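You operate a simulated robot arm through the tools that you are given. There is no shell and no other tool.

You are at the controls of a simulated robot arm. One attempt, no reset.

## Task
Pack the five three and the double six into the domino box and latch it shut.
Fine: the other dominoes stay out.

Only the result counts: the job must be done as asked and must still hold three seconds after the hand-in. Knocking over, shifting, dropping, spilling or breaking anything else fails it.

## Robot
A 7-joint arm with a two-finger parallel gripper, fixed in place. Base frame: the origin is at the foot of the arm, x ahead of it, y to its left, z up; the work surface is at about z = 840. Units: mm, rad, N and s.
With the tool pointing down near the work surface it reaches from about 300 to 700 mm from the base axis. Its first joint turns from -1.152 to 1.152 rad. Payload 1.57 kg.
Tool frame: the origin (TCP) lies between the finger pads and is the grasp point; the fingertips stand 30 mm ahead of it; z points along the fingers, y is the line along which they close. The gripper opens to 110 mm. The fingers are 24 mm wide and 12 mm thick; the gripper's body (48 by 112 mm) begins 78 mm behind the TCP.
Orientation is that of the tool frame in the base frame, as a unit quaternion [x, y, z, w]. With the fingers straight down and closing along the base's y, the tool's x points along the base's -x, its y along +y and its z along -z.

## Interface
- The arm moves only by the tool step_arm. Its arguments are lists of equal length, an entry for each row: "dp": the shift along the tool's x, y, z in units of 500 mm (1.0 is 500 mm), a list of three; "angular": the turn, a rotation vector about the tool's x, y, z in units of 45 degrees (1.0 is 45 degrees), a list of three. In form: {"dp": [[dx, dy, dz], ...], "angular": [[ax, ay, az], ...]}. A call has 1 to 20 rows; each row is the pose to reach, as a shift and turn from the pose commanded when the call began, along the tool's axes at that moment. "grip" is the finger opening in mm, from 0 to 110, set as the call begins (left out, the last holds). A call with a number of a shift or a turn outside -1 to 1 is refused whole. Rows are played at 5 a second. More than 50 mm and 0.15 rad between two rows, or a gripper value outside its range, and nothing of the call is played. Where a pose cannot be reached the arm comes as near as it can. A force on the tool above 90 N (or 10 N above the force at the start of the call, whichever is more), or a blocked arm, ends the call early, and 0.2 s more pass. Each finger travels about 108 mm/s and halts on what it meets, pressing with about 29 N; the grip force reading is that of the motor and also rises with nothing between the fingers. The clock runs only during rows and for 0.2 s after the last one: add rows that repeat a pose to give the fingers time. The reply holds the time, the measured pose of the TCP, the force on the tool along the base axes, the opening and the grip force, in the units named above and with some noise, with the torque about the TCP (base axes, N m) and any sound that the robot's microphone picked up, and new pictures: "pictures" is both (left out), scene, wrist or none.
- Cameras (640 x 400 px; columns grow to the right, rows downward): "scene" is fixed at [160, -387.3, 1404]; the picture's right is [0.82, -0.57, 0.00], its down [-0.31, -0.45, -0.84] and it looks along [0.48, 0.69, -0.55] (base axes); focal length 332 px, centre (320, 200). "wrist" rides on the gripper at [70, 16, -141] in the tool frame; the picture's right is [-0.23, 0.97, 0.00], its down [-0.86, -0.20, -0.48] and it looks along [-0.47, -0.11, 0.88] (tool axes); focal length 222 px, centre (320, 200). There is no depth. A picture from a camera that has moved, and an enlarged one, comes with that camera's place and axes in the base frame and with its lens.
- inspect(camera, box): a new picture of the part [left, top, right, bottom] of that camera's present view, enlarged. It takes no simulated time.
- finish_job(): hands the job in; it is judged then, once.

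Places have to be worked out from the pictures, the camera data and where the tool is seen. Open the gripper and draw the arm clear of the work before you hand the job in, unless the task says otherwise.

The tools are called after ">>>" by a JSON object that holds its "op" and its "data". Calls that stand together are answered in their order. step_arm: Moves the arm, as the interface text tells. Its arguments: {"type":"object","properties":{"dp":{"type":"array","items":{"type":"array","items":{"type":"number"}}},"angular":{"type":"array","items":{"type":"array","items":{"type":"number"}}},"grip":{"type":"number"},"pictures":{"type":"string","enum":["both","scene","wrist","none"]}},"required":["dp","angular"]} The other tools are called the same way: inspect (camera, box) takes an enlarged picture of a part of a camera's view; finish_job () hands the job in.

At the start:

```text
clock: 0.0
position: [482.2, 75.1, 1183.4]
ee_rot: [0.0, 1.0, 0.0, 0.0]
contact_force: [-0.1, -0.4, 0.3]
wrist_torque: [0.01, -0.02, 0.02]
width: 110.1
finger_force: 0.0
```

scene: 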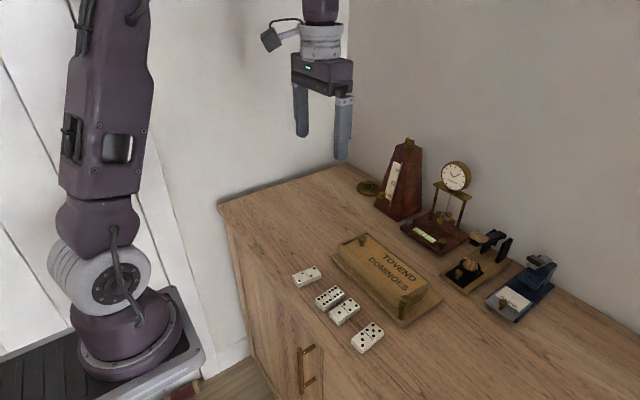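
wrist: 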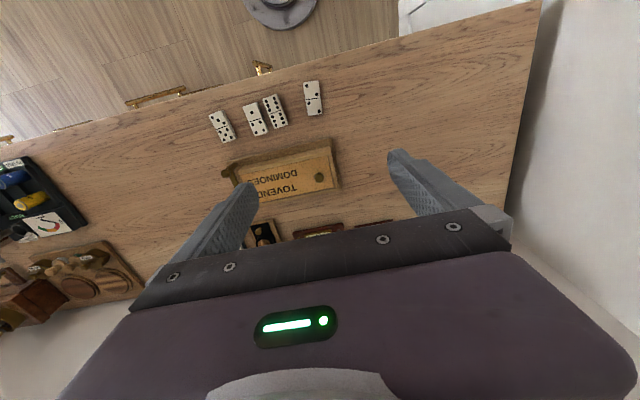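

The pictures show a domino box with a lid ("TOVEND DOMINOES") and four dominoes in front of it. I'll look closer at both views before moving.

>>> {"op": "inspect", "data": {"camera": "scene", "box": [280, 220, 460, 360]}}

>>> {"op": "inspect", "data": {"camera": "wrist", "box": [190, 60, 360, 220]}}

>>> {"op": "inspect", "data": {"camera": "scene", "box": [330, 130, 570, 330]}}

```text
2.86 times, centred on (370, 290) of scene
camera zoom: at [160.0, -387.3, 1404.0], right [0.82, -0.57, 0.0], down [-0.31, -0.45, -0.84], along [0.48, 0.69, -0.55], focal length 949 px, centre (177, -57)
```

zoom: 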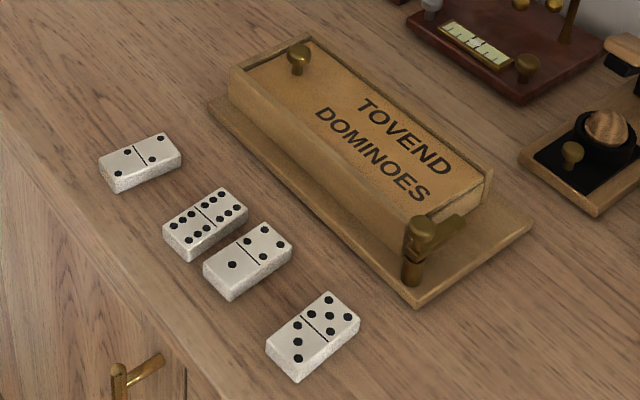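

```text
2.50 times, centred on (275, 140) of wrist
camera zoom: at [412.1, 90.2, 1324.6], right [0.23, 0.97, 0.0], down [0.86, -0.2, 0.48], along [0.47, -0.11, -0.88], focal length 555 px, centre (432, 350)
```

zoom: 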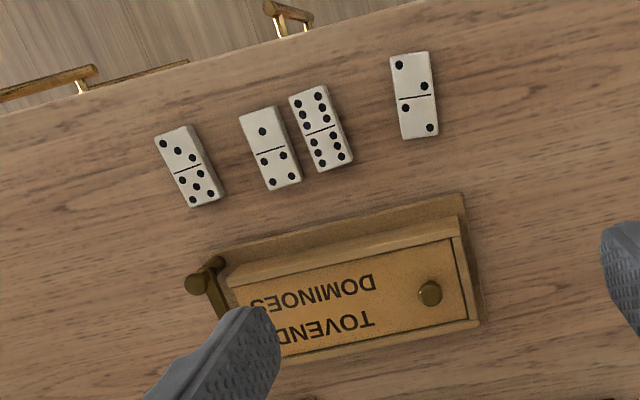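

```text
2.00 times, centred on (450, 230) of scene
camera zoom: at [160.0, -387.3, 1404.0], right [0.82, -0.57, 0.0], down [-0.31, -0.45, -0.84], along [0.48, 0.69, -0.55], focal length 664 px, centre (60, 140)
```

zoom: 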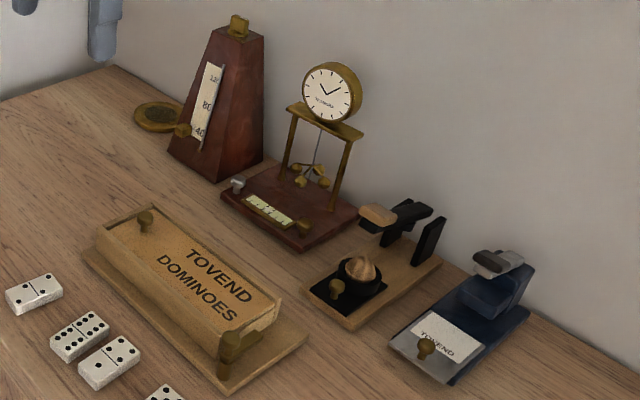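

The box lies at about x 520–645, y −150 to 90, with a sliding lid with a knob at the far end and a latch at the near-left corner. The four dominoes are nearer to the base. I'll lower the wrist camera over the latch end to see it closely.

>>> {"op": "step_arm", "data": {"dp": [[0.005, -0.057, 0.052], [0.009, -0.113, 0.105], [0.014, -0.17, 0.157], [0.018, -0.226, 0.209], [0.023, -0.283, 0.261], [0.027, -0.339, 0.314], [0.032, -0.396, 0.366], [0.032, -0.396, 0.366]], "angular": [[0, 0, 0], [0, 0, 0], [0, 0, 0], [0, 0, 0], [0, 0, 0], [0, 0, 0], [0, 0, 0], [0, 0, 0]]}}

```text
clock: 1.8
position: [466.6, -125.4, 999.5]
ee_rot: [0.0, 1.0, 0.0, 0.0]
contact_force: [0.5, 1.3, 0.2]
wrist_torque: [-0.01, 0.04, -0.01]
width: 110.1
finger_force: 0.0
camera wrist: at [396.0, -108.3, 1141.3], right [0.23, 0.97, 0.0], down [0.86, -0.2, 0.48], along [0.47, -0.11, -0.88], focal length 222 px, centre (320, 200)
```

scene: 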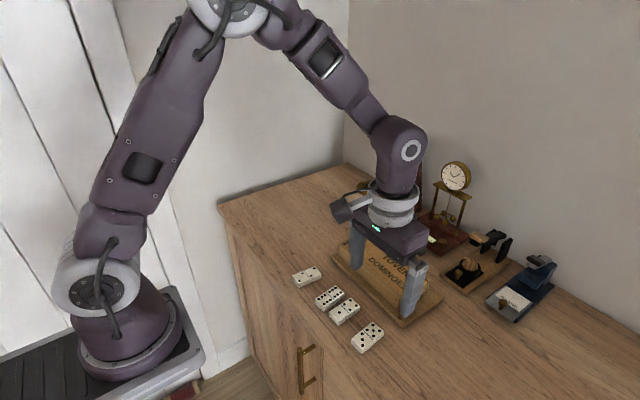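
wrist: 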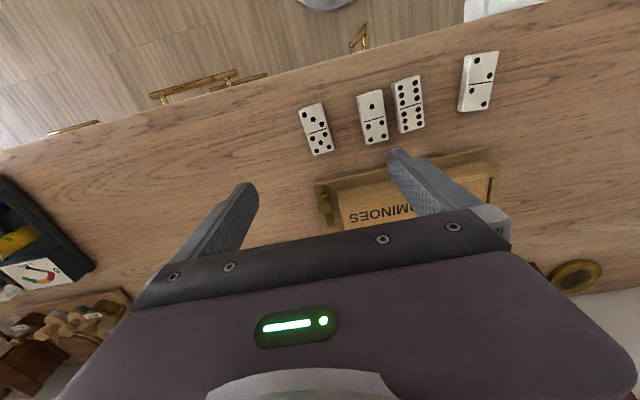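

>>> {"op": "inspect", "data": {"camera": "wrist", "box": [280, 140, 440, 240]}}

>>> {"op": "inspect", "data": {"camera": "wrist", "box": [280, 40, 520, 190]}}

>>> {"op": "inspect", "data": {"camera": "scene", "box": [320, 220, 460, 340]}}

```text
4.00 times, centred on (360, 190) of wrist
camera zoom: at [396.0, -108.3, 1141.3], right [0.23, 0.97, 0.0], down [0.86, -0.2, 0.48], along [0.47, -0.11, -0.88], focal length 888 px, centre (160, 240)
```

zoom: 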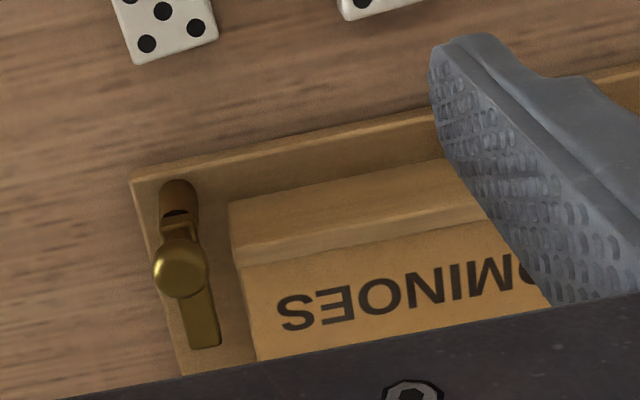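

```text
2.67 times, centred on (400, 115) of wrist
camera zoom: at [396.0, -108.3, 1141.3], right [0.23, 0.97, 0.0], down [0.86, -0.2, 0.48], along [0.47, -0.11, -0.88], focal length 592 px, centre (107, 427)
```

zoom: 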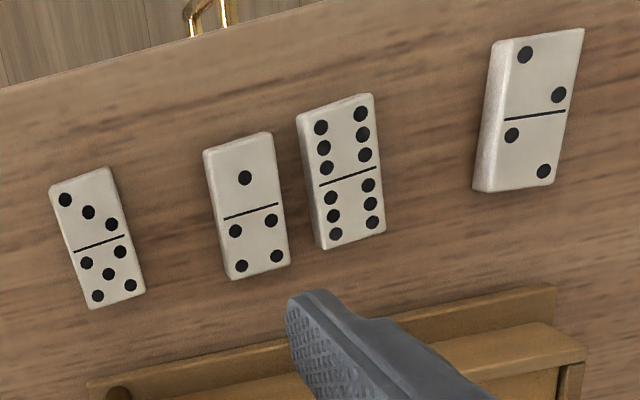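

```text
3.33 times, centred on (390, 280) of scene
camera zoom: at [160.0, -387.3, 1404.0], right [0.82, -0.57, 0.0], down [-0.31, -0.45, -0.84], along [0.48, 0.69, -0.55], focal length 1107 px, centre (87, -67)
```

zoom: 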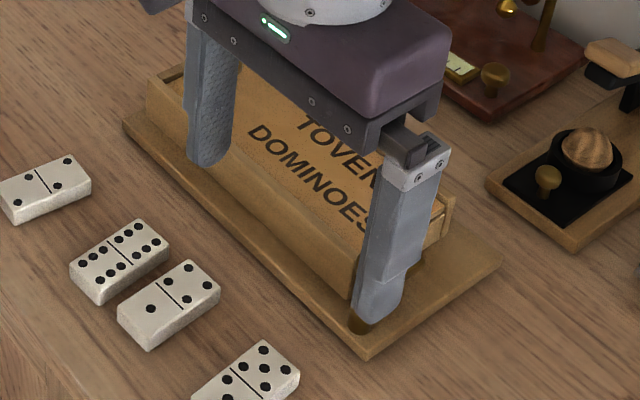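

The latch seems to be a swing arm on a corner post with a vertical knob, lying across the lid's open end. I'll yaw the gripper by −90° and shift the camera to the −y side to see its hinge clearly.

>>> {"op": "step_arm", "data": {"dp": [[-0.01, -0.013, 0.004], [-0.02, -0.025, 0.007], [-0.031, -0.038, 0.011], [-0.041, -0.051, 0.015], [-0.051, -0.064, 0.018], [-0.061, -0.076, 0.022], [-0.071, -0.089, 0.025], [-0.081, -0.102, 0.029], [-0.092, -0.115, 0.033], [-0.102, -0.127, 0.036], [-0.112, -0.14, 0.04], [-0.112, -0.14, 0.04]], "angular": [[0, 0, -0.182], [0, 0, -0.364], [0, 0, -0.545], [0, 0, -0.727], [0, 0, -0.909], [0, 0, -1.0], [0, 0, -1.0], [0, 0, -1.0], [0, 0, -1.0], [0, 0, -1.0], [0, 0, -1.0], [0, 0, -1.0]]}}

```text
clock: 4.4
position: [522.3, -194.5, 980.3]
ee_rot: [-0.382, 0.924, 0.0, 0.0]
contact_force: [-0.6, -0.1, 0.1]
wrist_torque: [0.02, 0.0, 0.0]
width: 110.0
finger_force: 0.1
camera wrist: at [461.0, -232.1, 1121.3], right [-0.53, 0.85, 0.0], down [0.75, 0.46, 0.48], along [0.41, 0.25, -0.88], focal length 222 px, centre (320, 200)
```

scene: 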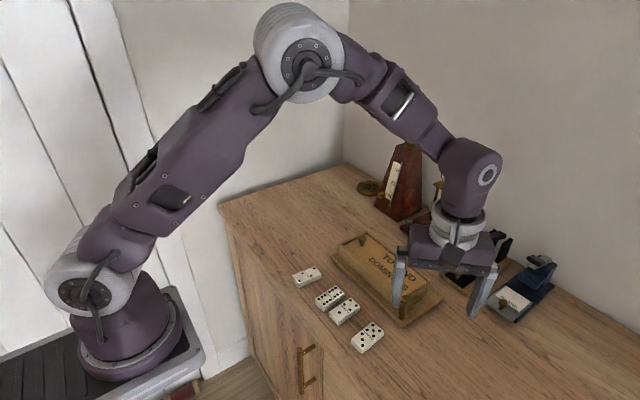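
wrist: 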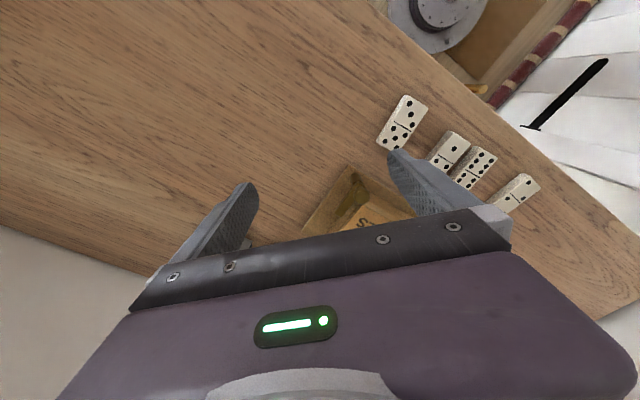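

Halfway turned (−45°), reachable without trouble. I'll turn the remaining −45° in place.

>>> {"op": "step_arm", "data": {"dp": [[0, 0, 0], [0, 0, 0], [0, 0, 0], [0, 0, 0], [0, 0, 0], [0, 0, 0], [0, 0, 0]], "angular": [[0, 0, -0.18], [0, 0, -0.36], [0, 0, -0.54], [0, 0, -0.72], [0, 0, -0.88], [0, 0, -1.0], [0, 0, -1.0]]}}

```text
clock: 6.0
position: [521.7, -194.6, 981.1]
ee_rot: [0.708, -0.706, -0.001, -0.001]
contact_force: [-0.4, -0.2, 0.3]
wrist_torque: [0.05, -0.01, 0.02]
width: 110.1
finger_force: 0.0
camera wrist: at [505.8, -263.8, 1121.5], right [-0.97, 0.23, 0.0], down [0.2, 0.86, 0.48], along [0.11, 0.47, -0.88], focal length 222 px, centre (320, 200)
```

scene: 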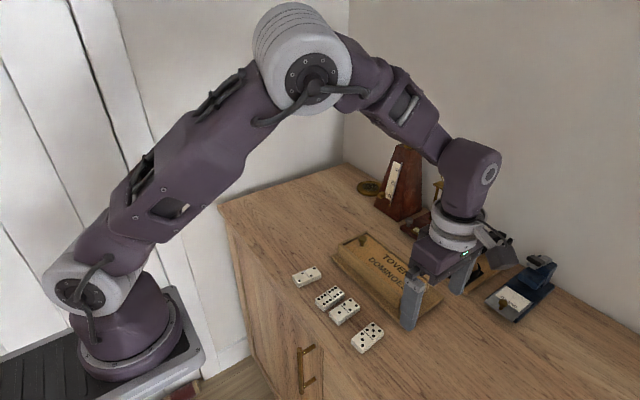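
wrist: 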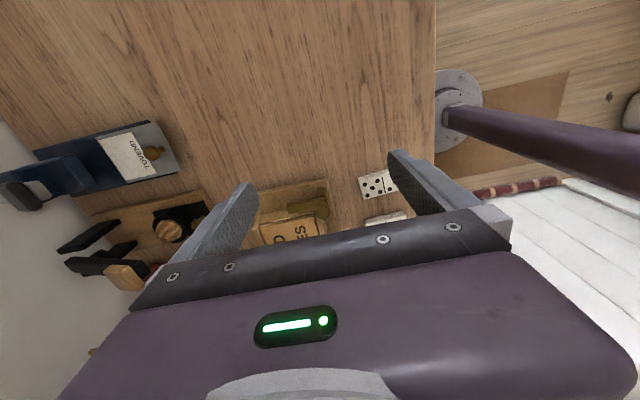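

>>> {"op": "inspect", "data": {"camera": "wrist", "box": [245, 170, 345, 245]}}

>>> {"op": "inspect", "data": {"camera": "scene", "box": [320, 220, 460, 340]}}

```text
5.33 times, centred on (295, 208) of wrist
camera zoom: at [505.8, -263.8, 1121.5], right [-0.97, 0.23, 0.0], down [0.2, 0.86, 0.48], along [0.11, 0.47, -0.88], focal length 1185 px, centre (453, 160)
```

zoom: 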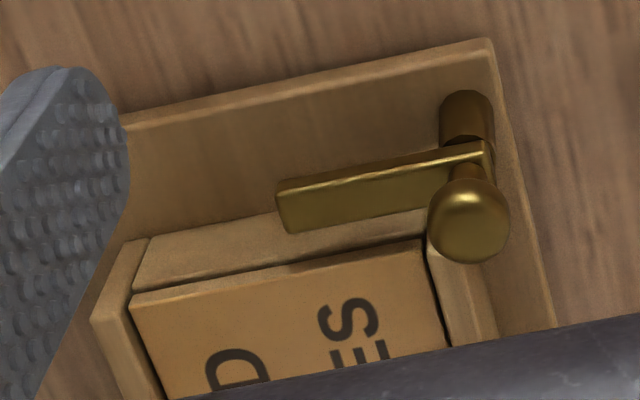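

```text
3.33 times, centred on (390, 280) of scene
camera zoom: at [160.0, -387.3, 1404.0], right [0.82, -0.57, 0.0], down [-0.31, -0.45, -0.84], along [0.48, 0.69, -0.55], focal length 1107 px, centre (87, -67)
```

zoom: 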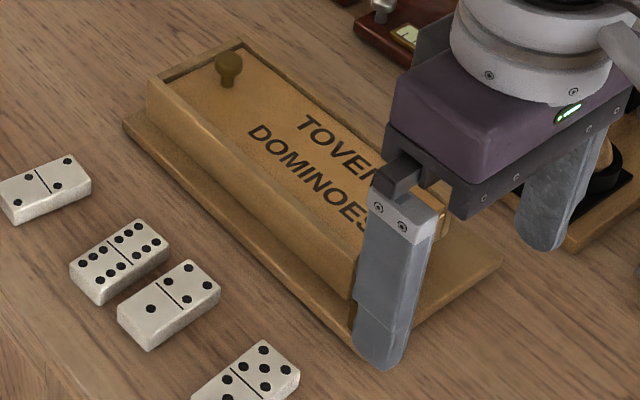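

Triangulating the two views puts the latch knob on the post's vertical axis at about (533, −134, 904). Its arm lies along +x at z≈886, across the lid's end, and the lid top is at z≈882. I'll hover over the knob with the fingers part closed to check the alignment.

>>> {"op": "step_arm", "data": {"dp": [[-0.04, -0.007, 0.01], [-0.08, -0.015, 0.02], [-0.12, -0.022, 0.03], [-0.12, -0.022, 0.042], [-0.12, -0.022, 0.042]], "angular": [[0, 0, 0], [0, 0, 0], [0, 0, 0], [0, 0, 0], [0, 0, 0]], "grip": 50}}

```text
clock: 7.2
position: [533.3, -134.5, 959.7]
ee_rot: [0.707, -0.707, 0.0, 0.0]
contact_force: [-0.6, -0.4, 0.3]
wrist_torque: [0.0, 0.01, 0.0]
width: 49.9
finger_force: 0.1
camera wrist: at [516.1, -204.1, 1100.7], right [-0.97, 0.23, 0.0], down [0.2, 0.86, 0.48], along [0.11, 0.47, -0.88], focal length 222 px, centre (320, 200)
```

scene: 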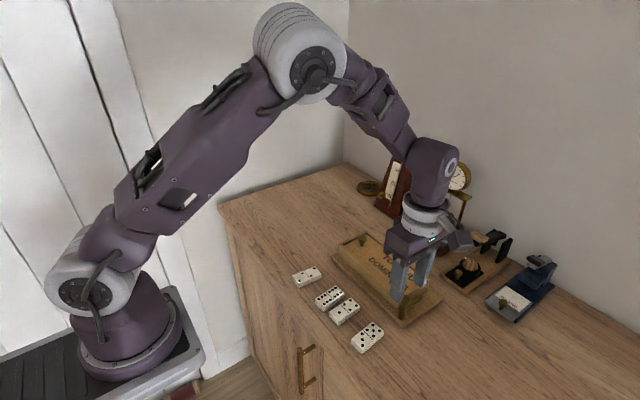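
wrist: 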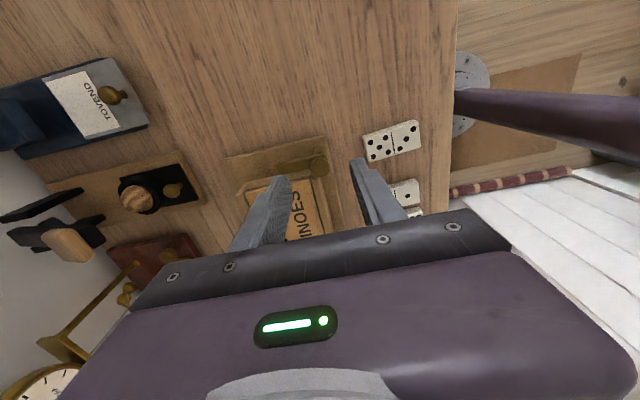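

>>> {"op": "inspect", "data": {"camera": "wrist", "box": [220, 120, 420, 245]}}

>>> {"op": "inspect", "data": {"camera": "scene", "box": [360, 230, 460, 330]}}

```text
3.20 times, centred on (320, 182) of wrist
camera zoom: at [516.1, -204.1, 1100.7], right [-0.97, 0.23, 0.0], down [0.2, 0.86, 0.48], along [0.11, 0.47, -0.88], focal length 711 px, centre (320, 256)
```

zoom: 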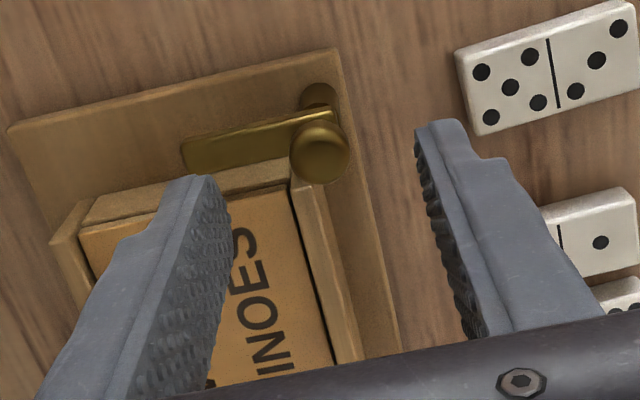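

```text
4.00 times, centred on (410, 280) of scene
camera zoom: at [160.0, -387.3, 1404.0], right [0.82, -0.57, 0.0], down [-0.31, -0.45, -0.84], along [0.48, 0.69, -0.55], focal length 1329 px, centre (-40, -120)
```

zoom: 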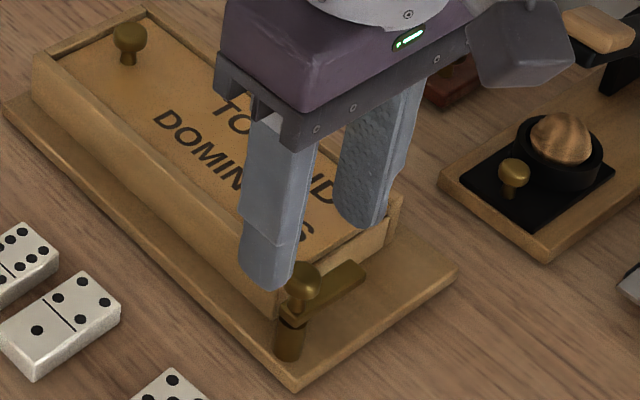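

The fingers straddle the knob, which I place at (533, −133.5, ~901). I'll descend to TCP z≈921, so the fingertips sit at about 891, just above the arm and the box.

>>> {"op": "step_arm", "data": {"dp": [[-0.002, 0, 0.03], [-0.002, 0, 0.06], [-0.002, 0, 0.078], [-0.002, 0, 0.078]], "angular": [[0, 0, 0], [0, 0, 0], [0, 0, 0], [0, 0, 0]], "grip": 50}}

```text
clock: 8.2
position: [533.0, -133.9, 919.1]
ee_rot: [-0.707, 0.707, 0.0, 0.0]
contact_force: [-0.2, -0.1, -0.5]
wrist_torque: [0.04, -0.02, 0.02]
width: 50.2
finger_force: 0.1
camera wrist: at [516.4, -203.1, 1061.8], right [-0.97, 0.23, 0.0], down [0.2, 0.86, 0.48], along [0.11, 0.47, -0.88], focal length 222 px, centre (320, 200)
```

scene: 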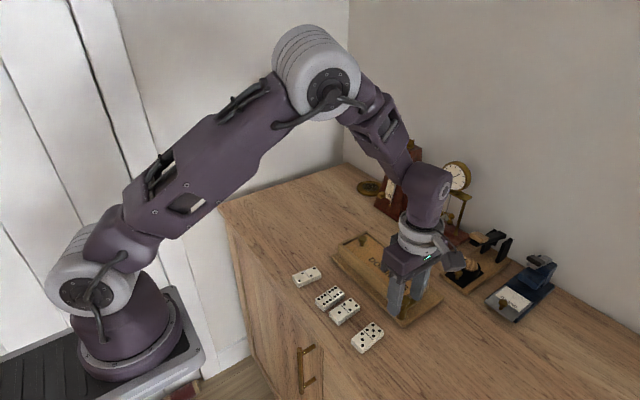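
wrist: 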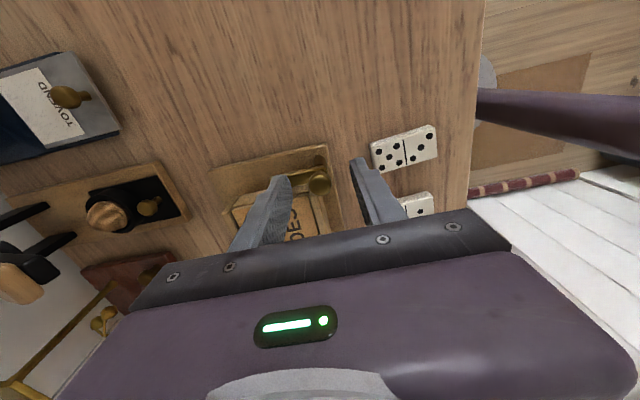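

>>> {"op": "inspect", "data": {"camera": "wrist", "box": [220, 130, 380, 230]}}

>>> {"op": "inspect", "data": {"camera": "scene", "box": [370, 250, 450, 330]}}

```text
4.00 times, centred on (300, 180) of wrist
camera zoom: at [516.4, -203.1, 1061.8], right [-0.97, 0.23, 0.0], down [0.2, 0.86, 0.48], along [0.11, 0.47, -0.88], focal length 888 px, centre (400, 280)
```

zoom: 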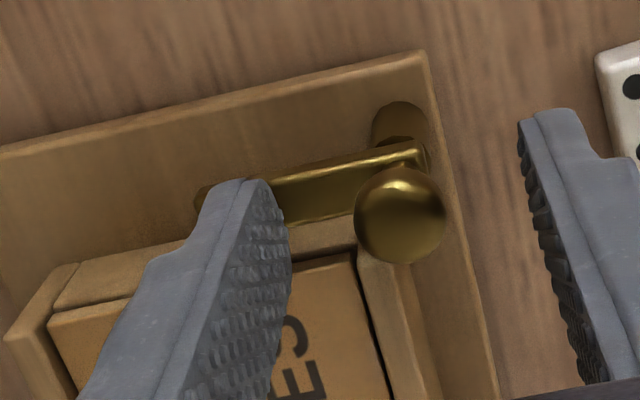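

```text
5.00 times, centred on (410, 290) of scene
camera zoom: at [160.0, -387.3, 1404.0], right [0.82, -0.57, 0.0], down [-0.31, -0.45, -0.84], along [0.48, 0.69, -0.55], focal length 1661 px, centre (-130, -250)
```

zoom: 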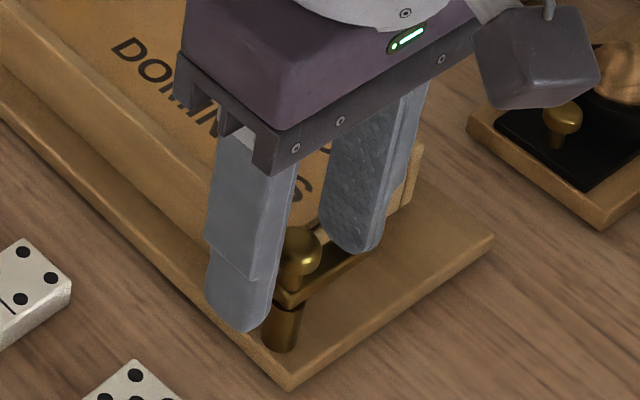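

The fingertips sit on either side of the knob, above the arm. I'll close on it.

>>> {"op": "step_arm", "data": {"dp": [[-0.002, 0, 0], [-0.002, 0, 0], [-0.002, 0, 0], [-0.002, 0, 0]], "angular": [[0, 0, 0], [0, 0, 0], [0, 0, 0], [0, 0, 0]], "grip": 5, "pictures": "none"}}

```text
clock: 9.2
position: [533.9, -132.3, 921.0]
ee_rot: [-0.707, 0.707, 0.0, 0.0]
contact_force: [-2.6, -5.3, -0.1]
wrist_torque: [-0.2, 0.01, -0.01]
width: 17.3
finger_force: 29.4
```

Knob gripped at 17.3 mm with 29 N. I'll twist it +45° about the tool z (clockwise from above) to swing the arm towards −y, watching the torque.

>>> {"op": "step_arm", "data": {"dp": [[0, 0, 0], [0, 0, 0], [0, 0, 0], [0, 0, 0], [0, 0, 0], [0, 0, 0], [0, 0, 0], [0, 0, 0], [0, 0, 0]], "angular": [[0, 0, 0.12], [0, 0, 0.25], [0, 0, 0.38], [0, 0, 0.5], [0, 0, 0.63], [0, 0, 0.76], [0, 0, 0.88], [0, 0, 1.0], [0, 0, 1.0]]}}

```text
clock: 11.2
position: [534.1, -132.8, 921.3]
ee_rot: [-0.382, 0.924, 0.0, -0.001]
contact_force: [-0.3, -10.3, 6.5]
wrist_torque: [-0.2, 0.03, 0.0]
width: 17.0
finger_force: 28.9
camera wrist: at [472.0, -170.3, 1061.7], right [-0.53, 0.85, 0.0], down [0.75, 0.46, 0.48], along [0.41, 0.25, -0.88], focal length 222 px, centre (320, 200)
```

scene: 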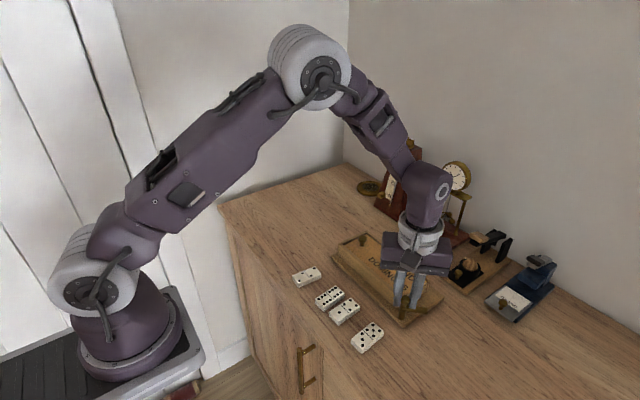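
wrist: 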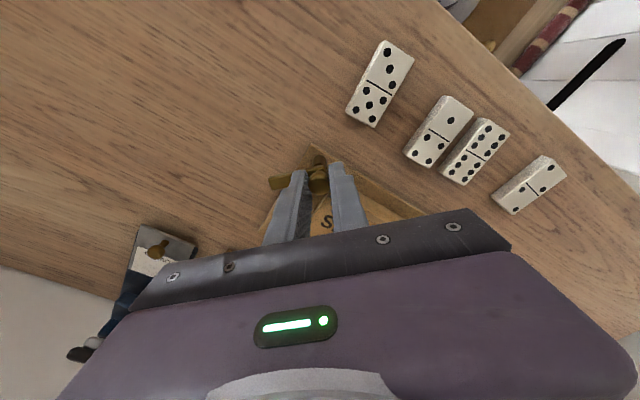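

>>> {"op": "inspect", "data": {"camera": "wrist", "box": [240, 130, 400, 230]}}

>>> {"op": "inspect", "data": {"camera": "scene", "box": [360, 250, 460, 330]}}

```text
4.00 times, centred on (320, 180) of wrist
camera zoom: at [472.0, -170.3, 1061.7], right [-0.53, 0.85, 0.0], down [0.75, 0.46, 0.48], along [0.41, 0.25, -0.88], focal length 888 px, centre (320, 280)
```

zoom: 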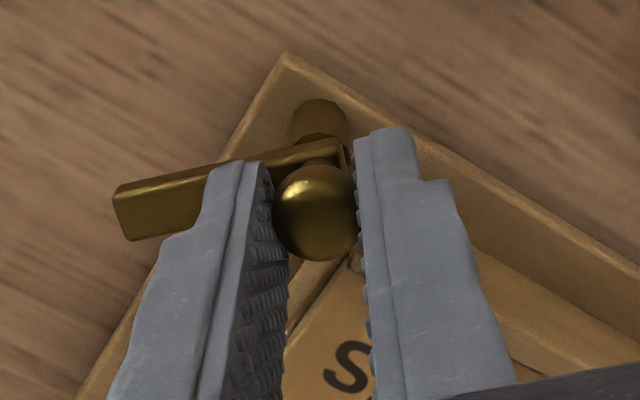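

```text
5.00 times, centred on (410, 290) of scene
camera zoom: at [159.9, -387.5, 1403.9], right [0.82, -0.57, 0.0], down [-0.31, -0.45, -0.84], along [0.48, 0.69, -0.55], focal length 1661 px, centre (-130, -250)
```

zoom: 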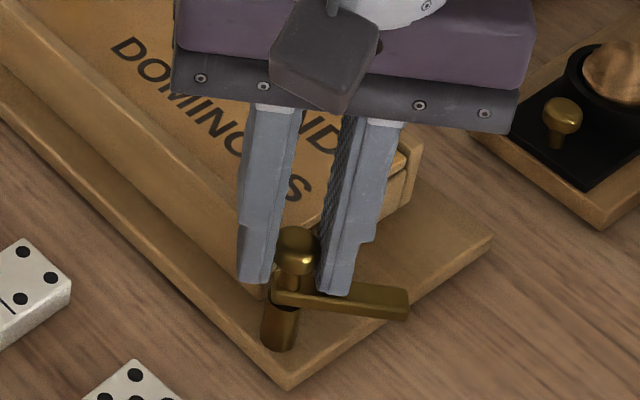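

The arm swings with the knob. I'll turn another 45° so it points to −y, trimming about 1 mm towards −y to ease the side load.

>>> {"op": "step_arm", "data": {"dp": [[0.001, -0.001, 0], [0.0014, -0.0014, 0], [0.0014, -0.0014, 0], [0.0014, -0.0014, 0], [0.0014, -0.0014, 0], [0.0014, -0.0014, 0], [0.0014, -0.0014, 0], [0.0014, -0.0014, 0], [0.0014, -0.0014, 0]], "angular": [[0, 0, 0.12], [0, 0, 0.25], [0, 0, 0.38], [0, 0, 0.5], [0, 0, 0.63], [0, 0, 0.76], [0, 0, 0.88], [0, 0, 1.0], [0, 0, 1.0]]}}

```text
clock: 13.2
position: [534.1, -133.4, 918.9]
ee_rot: [0.001, 1.0, -0.001, 0.001]
contact_force: [5.3, -3.7, 8.7]
wrist_torque: [-0.05, -0.18, -0.01]
width: 17.1
finger_force: 28.9
camera wrist: at [463.4, -117.0, 1061.6], right [0.23, 0.97, 0.0], down [0.85, -0.2, 0.48], along [0.47, -0.11, -0.88], focal length 222 px, centre (320, 200)
```

scene: 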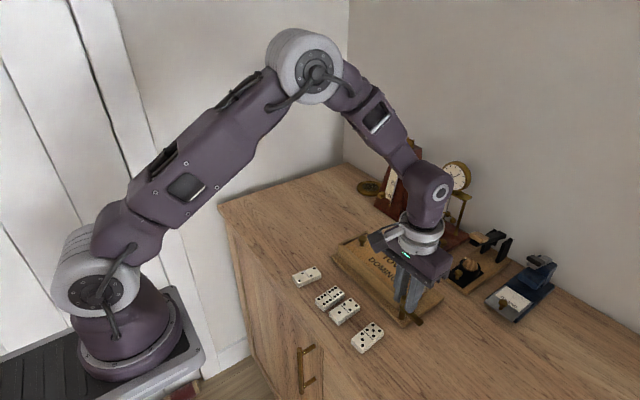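
wrist: 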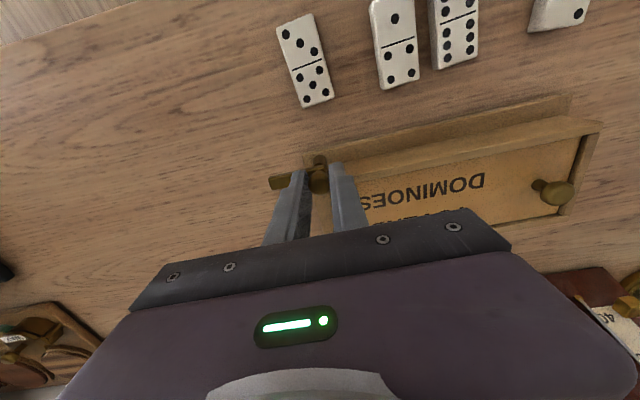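

The arm now points along −y, clear of the lid's path. I'll open slightly to release the knob, then lift straight up.

>>> {"op": "step_arm", "data": {"dp": [[0, 0, 0], [0, 0, 0], [0, 0, -0.04], [0, 0, -0.1], [0, 0, -0.16], [0, 0, -0.16]], "angular": [[0, 0, 0], [0, 0, 0], [0, 0, 0], [0, 0, 0], [0, 0, 0], [0, 0, 0]], "grip": 38}}

```text
clock: 14.6
position: [532.1, -133.7, 1000.4]
ee_rot: [0.0, 1.0, 0.0, 0.0]
contact_force: [0.6, 0.2, 0.0]
wrist_torque: [-0.01, 0.02, 0.02]
width: 38.1
finger_force: 0.1
camera wrist: at [463.0, -116.9, 1141.9], right [0.23, 0.97, 0.0], down [0.85, -0.2, 0.48], along [0.47, -0.11, -0.88], focal length 222 px, centre (320, 200)
```

scene: 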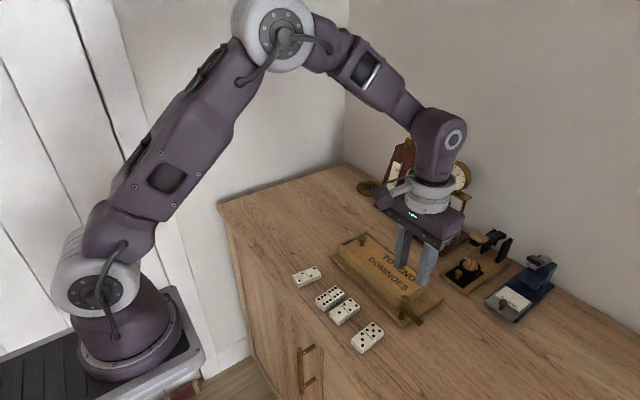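
wrist: 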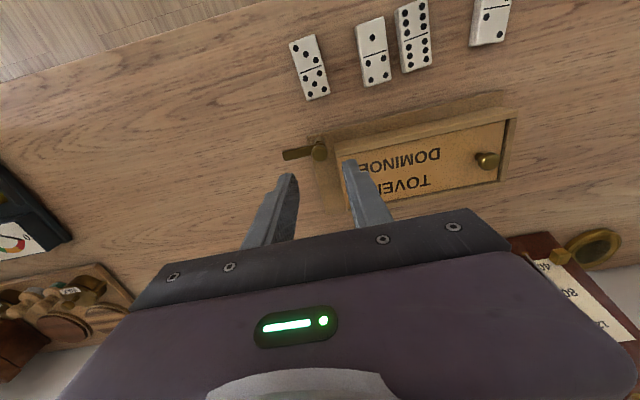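

>>> {"op": "inspect", "data": {"camera": "wrist", "box": [270, 90, 530, 230]}}

>>> {"op": "inspect", "data": {"camera": "scene", "box": [320, 220, 460, 340]}}

```text
2.46 times, centred on (400, 160) of wrist
camera zoom: at [463.0, -116.9, 1141.9], right [0.23, 0.97, 0.0], down [0.85, -0.2, 0.48], along [0.47, -0.11, -0.88], focal length 547 px, centre (123, 298)
```

zoom: 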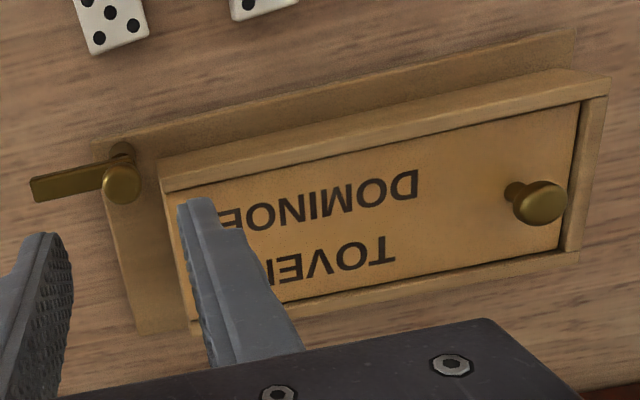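

```text
3.33 times, centred on (390, 280) of scene
camera zoom: at [160.0, -387.3, 1404.0], right [0.82, -0.57, 0.0], down [-0.31, -0.45, -0.84], along [0.48, 0.69, -0.55], focal length 1107 px, centre (87, -67)
```

zoom: 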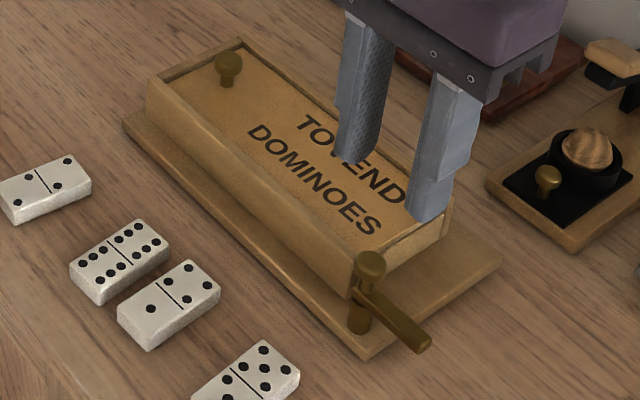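

The latch is open, and the lid knob looks to be near (590, 54, 891). I'll hover over it to locate it more exactly.

>>> {"op": "step_arm", "data": {"dp": [[-0.016, 0.062, 0], [-0.032, 0.124, 0.02], [-0.048, 0.186, 0.04], [-0.064, 0.248, 0.06], [-0.08, 0.31, 0.08], [-0.096, 0.372, 0.1], [-0.096, 0.372, 0.1]], "angular": [[0, 0, 0], [0, 0, 0], [0, 0, 0], [0, 0, 0], [0, 0, 0], [0, 0, 0], [0, 0, 0]], "grip": 50}}

```text
clock: 16.2
position: [582.3, 52.4, 951.0]
ee_rot: [0.0, 1.0, 0.0, 0.0]
contact_force: [1.2, -1.1, 0.0]
wrist_torque: [-0.01, 0.01, 0.0]
width: 49.8
finger_force: 0.1
camera wrist: at [511.6, 69.8, 1091.1], right [0.23, 0.97, 0.0], down [0.86, -0.2, 0.48], along [0.47, -0.11, -0.88], focal length 222 px, centre (320, 200)
```

scene: 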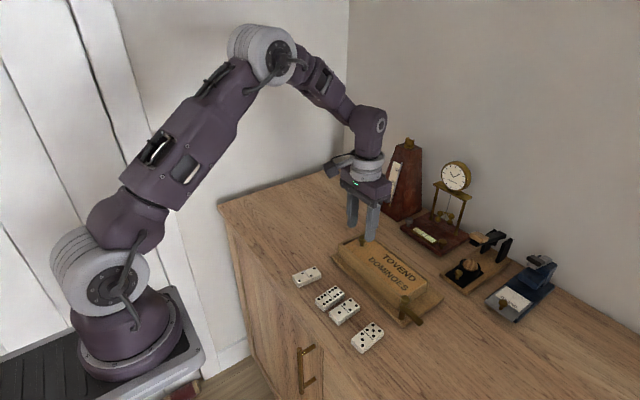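
wrist: 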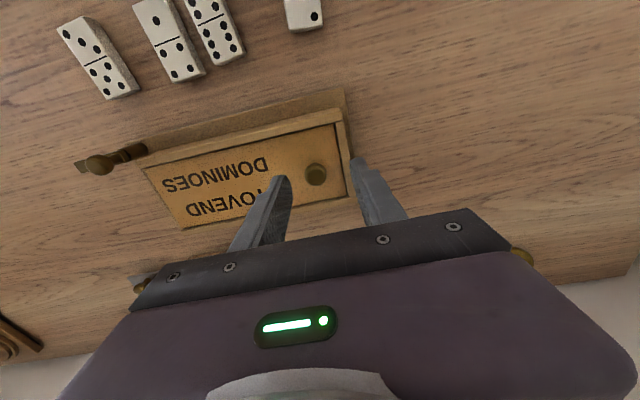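

>>> {"op": "inspect", "data": {"camera": "wrist", "box": [240, 90, 400, 220]}}

>>> {"op": "inspect", "data": {"camera": "scene", "box": [320, 190, 440, 290]}}

>>> {"op": "inspect", "data": {"camera": "wrist", "box": [70, 110, 250, 230]}}

```text
3.08 times, centred on (320, 155) of wrist
camera zoom: at [511.6, 69.8, 1091.1], right [0.23, 0.97, 0.0], down [0.86, -0.2, 0.48], along [0.47, -0.11, -0.88], focal length 684 px, centre (320, 338)
```

zoom: 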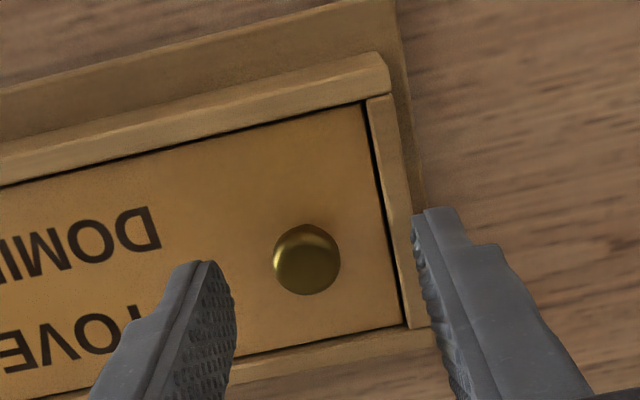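

```text
4.00 times, centred on (380, 240) of scene
camera zoom: at [160.1, -387.3, 1404.0], right [0.82, -0.57, 0.0], down [-0.31, -0.45, -0.84], along [0.48, 0.69, -0.55], focal length 1329 px, centre (80, 40)
```

zoom: 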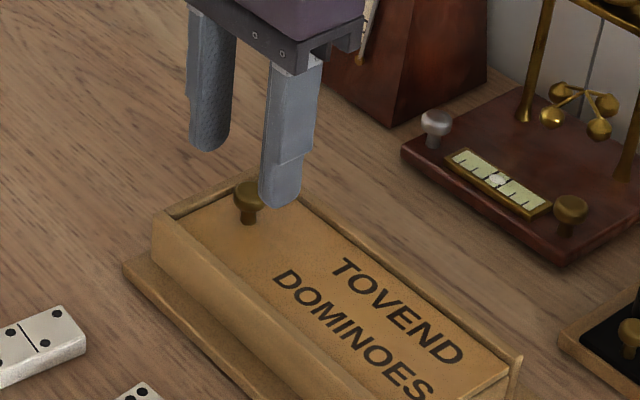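

```text
3.33 times, centred on (160, 170) of wrist
camera zoom: at [511.6, 69.8, 1091.1], right [0.23, 0.97, 0.0], down [0.86, -0.2, 0.48], along [0.47, -0.11, -0.88], focal length 740 px, centre (853, 300)
```

zoom: 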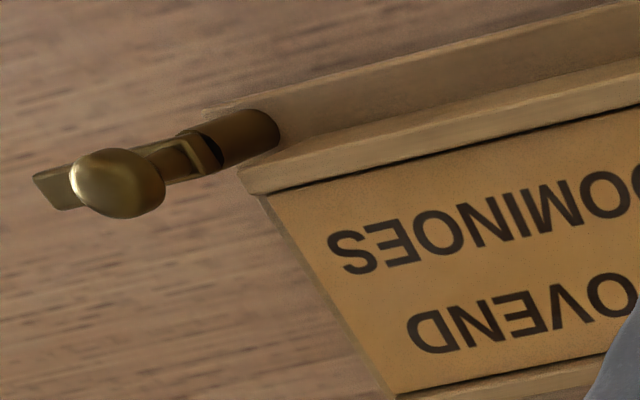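

The lid knob is at about (583, 49, 902), with the lid from x≈548 to 620 and y −116 to 74. I'll descend to TCP z≈921 with the fingers on its ±y sides.

>>> {"op": "step_arm", "data": {"dp": [[-0.0014, -0.006, 0.02], [-0.0014, -0.006, 0.045], [-0.0014, -0.006, 0.059], [-0.0014, -0.006, 0.059]], "angular": [[0, 0, 0], [0, 0, 0], [0, 0, 0], [0, 0, 0]], "grip": 40}}

```text
clock: 17.2
position: [582.6, 49.8, 919.1]
ee_rot: [-0.001, 1.0, 0.0, 0.001]
contact_force: [-1.0, 0.2, -0.6]
wrist_torque: [0.02, 0.0, -0.01]
width: 40.0
finger_force: 0.1
camera wrist: at [512.1, 66.3, 1061.6], right [0.23, 0.97, 0.0], down [0.86, -0.2, 0.48], along [0.47, -0.11, -0.88], focal length 222 px, centre (320, 200)
```

scene: 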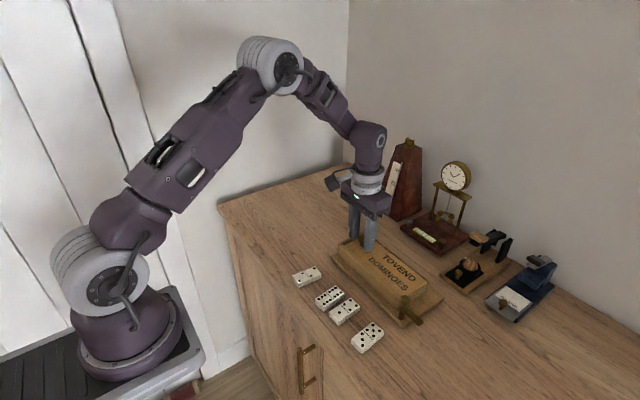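
wrist: 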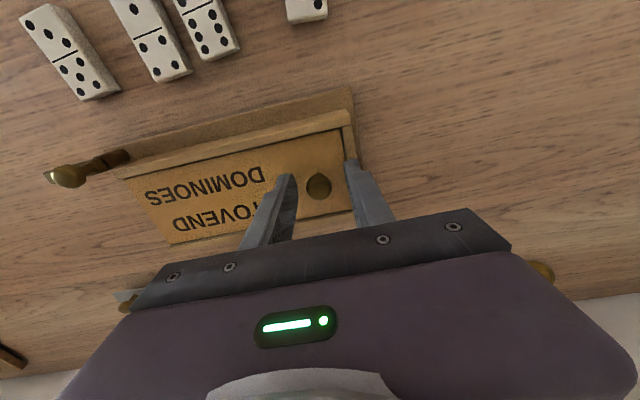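

>>> {"op": "inspect", "data": {"camera": "wrist", "box": [260, 130, 380, 230]}}

>>> {"op": "inspect", "data": {"camera": "scene", "box": [320, 200, 420, 280]}}

```text
4.00 times, centred on (320, 180) of wrist
camera zoom: at [512.1, 66.3, 1061.6], right [0.23, 0.97, 0.0], down [0.86, -0.2, 0.48], along [0.47, -0.11, -0.88], focal length 888 px, centre (320, 280)
```

zoom: 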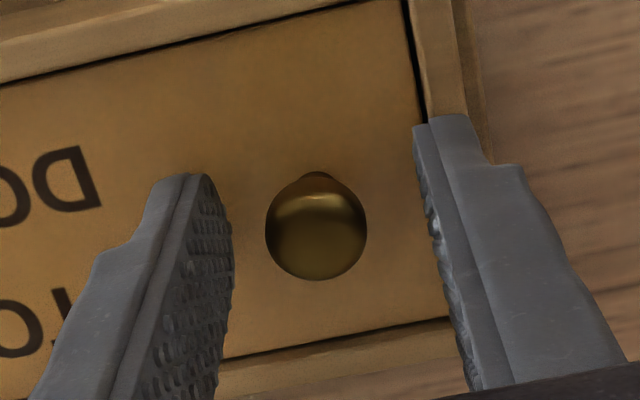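

```text
5.00 times, centred on (370, 240) of scene
camera zoom: at [160.0, -387.3, 1404.0], right [0.82, -0.57, 0.0], down [-0.31, -0.45, -0.84], along [0.48, 0.69, -0.55], focal length 1661 px, centre (70, 0)
```

zoom: 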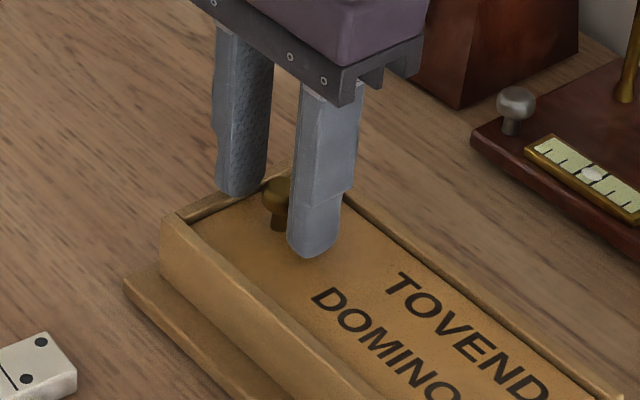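

The knob lies between the fingers. I'll trim by about +2 mm in x and −1.5 mm in y and close.

>>> {"op": "step_arm", "data": {"dp": [[-0.004, -0.003, 0], [-0.004, -0.003, 0], [-0.004, -0.003, 0], [-0.004, -0.003, 0]], "angular": [[0, 0, 0], [0, 0, 0], [0, 0, 0], [0, 0, 0]], "grip": 5, "pictures": "none"}}

```text
clock: 18.2
position: [583.2, 48.7, 921.2]
ee_rot: [0.0, 1.0, 0.0, 0.0]
contact_force: [-2.6, -0.6, 1.3]
wrist_torque: [0.03, 0.43, -0.03]
width: 18.8
finger_force: 28.9
```

Lid knob held at 18.8 mm. I'll slide the lid towards −y for 60 mm slowly and watch the force.

>>> {"op": "step_arm", "data": {"dp": [[0, -0.01, 0], [0, -0.025, 0], [0, -0.04, 0], [0, -0.06, 0], [0, -0.08, 0], [0, -0.1, 0], [0, -0.12, 0], [0, -0.12, 0]], "angular": [[0, 0, 0], [0, 0, 0], [0, 0, 0], [0, 0, 0], [0, 0, 0], [0, 0, 0], [0, 0, 0], [0, 0, 0]]}}

```text
clock: 20.0
position: [583.0, -13.3, 920.3]
ee_rot: [0.0, 1.0, 0.0, 0.0]
contact_force: [0.0, -0.8, -0.2]
wrist_torque: [-0.01, -0.04, -0.08]
width: 18.9
finger_force: 29.7
camera wrist: at [514.1, 4.3, 1061.9], right [0.23, 0.97, 0.0], down [0.86, -0.2, 0.48], along [0.47, -0.11, -0.88], focal length 222 px, centre (320, 200)
```

scene: 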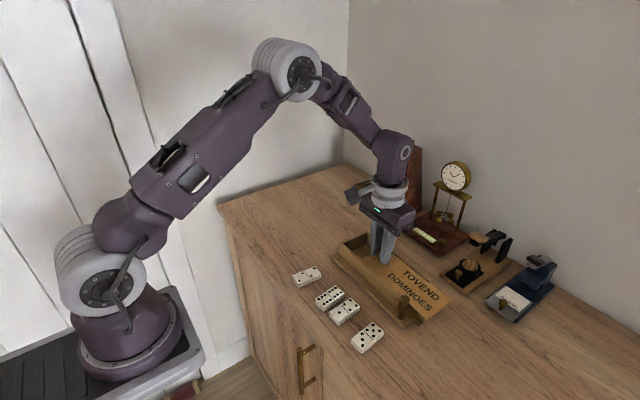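
wrist: 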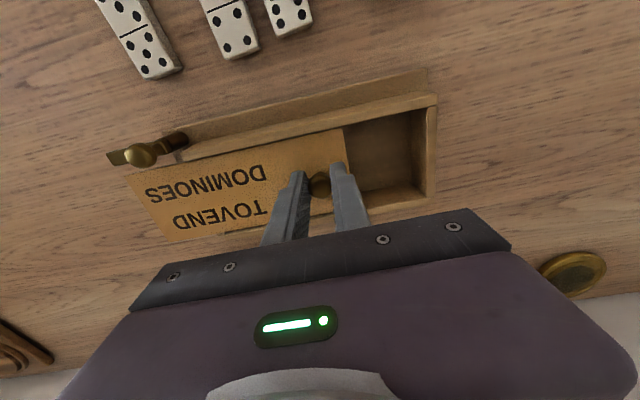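

>>> {"op": "inspect", "data": {"camera": "wrist", "box": [300, 60, 460, 220]}}

>>> {"op": "inspect", "data": {"camera": "scene", "box": [320, 210, 460, 330]}}

```text
2.50 times, centred on (380, 140) of wrist
camera zoom: at [514.1, 4.3, 1061.9], right [0.23, 0.97, 0.0], down [0.86, -0.2, 0.48], along [0.47, -0.11, -0.88], focal length 555 px, centre (170, 350)
```

zoom: 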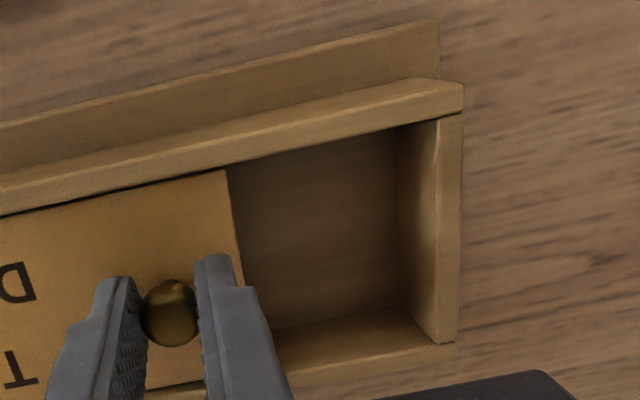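

```text
3.33 times, centred on (390, 270) of scene
camera zoom: at [160.1, -387.3, 1404.0], right [0.82, -0.57, 0.0], down [-0.31, -0.45, -0.84], along [0.48, 0.69, -0.55], focal length 1107 px, centre (87, -33)
```

zoom: 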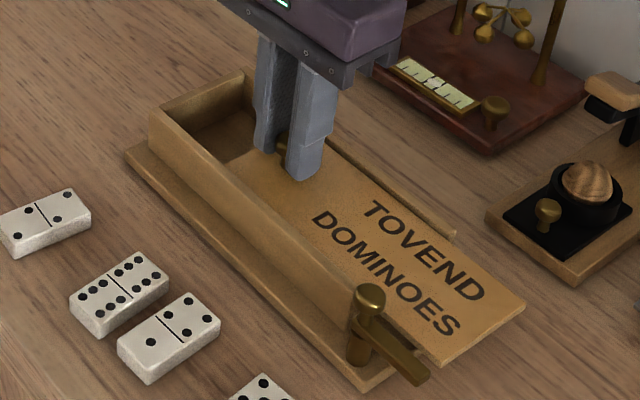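

The box is a plain hollow with a floor at roughly z 857 and an inside width of about 72 mm, and the lid slides freely past the latch. I'll slide it 46 mm further (108 mm in total), so its weight stays supported by the box.

>>> {"op": "step_arm", "data": {"dp": [[0, -0.02, 0], [0, -0.04, 0], [0, -0.06, 0], [0, -0.08, 0], [0, -0.092, 0], [0, -0.092, 0]], "angular": [[0, 0, 0], [0, 0, 0], [0, 0, 0], [0, 0, 0], [0, 0, 0], [0, 0, 0]]}}

```text
clock: 21.4
position: [584.1, -57.5, 921.5]
ee_rot: [0.001, 1.0, 0.001, 0.0]
contact_force: [-1.0, 0.2, 0.5]
wrist_torque: [0.03, -0.02, 0.03]
width: 18.8
finger_force: 28.8
camera wrist: at [513.8, -41.8, 1062.3], right [0.23, 0.97, 0.0], down [0.86, -0.2, 0.48], along [0.47, -0.11, -0.88], focal length 222 px, centre (320, 200)
```

scene: 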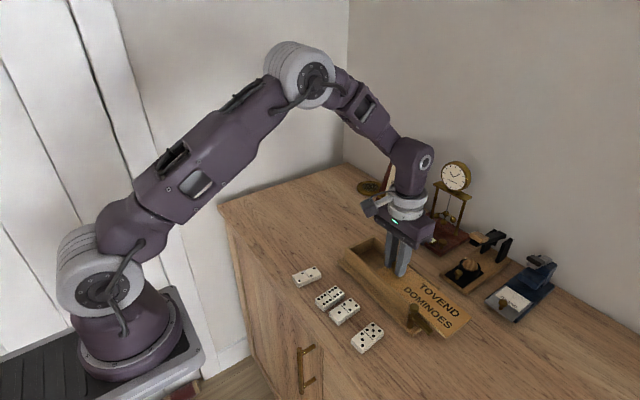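
wrist: 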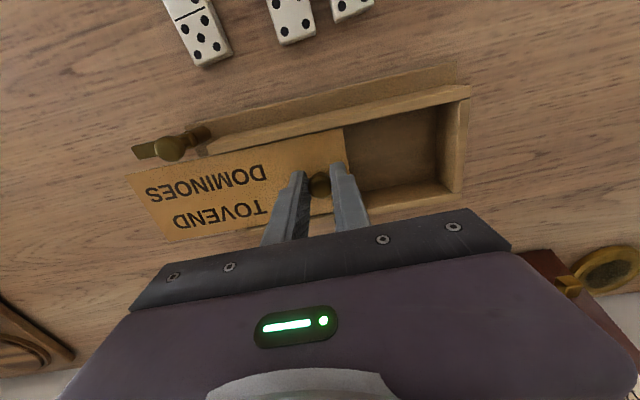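

The lid has been slid about 106 mm and the gripper is load-free. I'll open to release the knob, lift up 80 mm, and check that the lid stays put.

>>> {"op": "step_arm", "data": {"dp": [[0, 0, 0], [0, 0, 0], [0, 0, -0.04], [0, 0, -0.1], [0, 0, -0.18], [0, 0, -0.18]], "angular": [[0, 0, 0], [0, 0, 0], [0, 0, 0], [0, 0, 0], [0, 0, 0], [0, 0, 0]], "grip": 44}}

```text
clock: 22.8
position: [583.0, -58.8, 1012.6]
ee_rot: [0.0, 1.0, 0.001, -0.001]
contact_force: [0.2, 0.8, 0.4]
wrist_torque: [0.03, -0.01, 0.01]
width: 44.0
finger_force: 0.1
camera wrist: at [513.0, -41.6, 1152.6], right [0.23, 0.97, 0.0], down [0.86, -0.2, 0.48], along [0.47, -0.11, -0.88], focal length 222 px, centre (320, 200)
```

scene: 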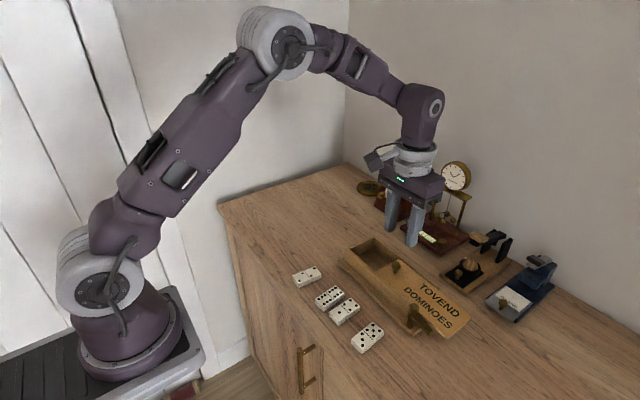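
wrist: 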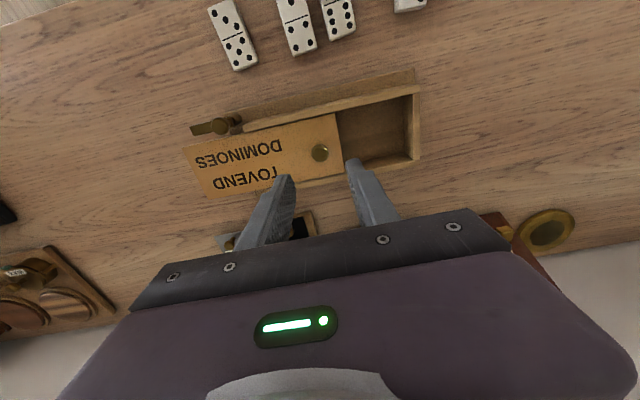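

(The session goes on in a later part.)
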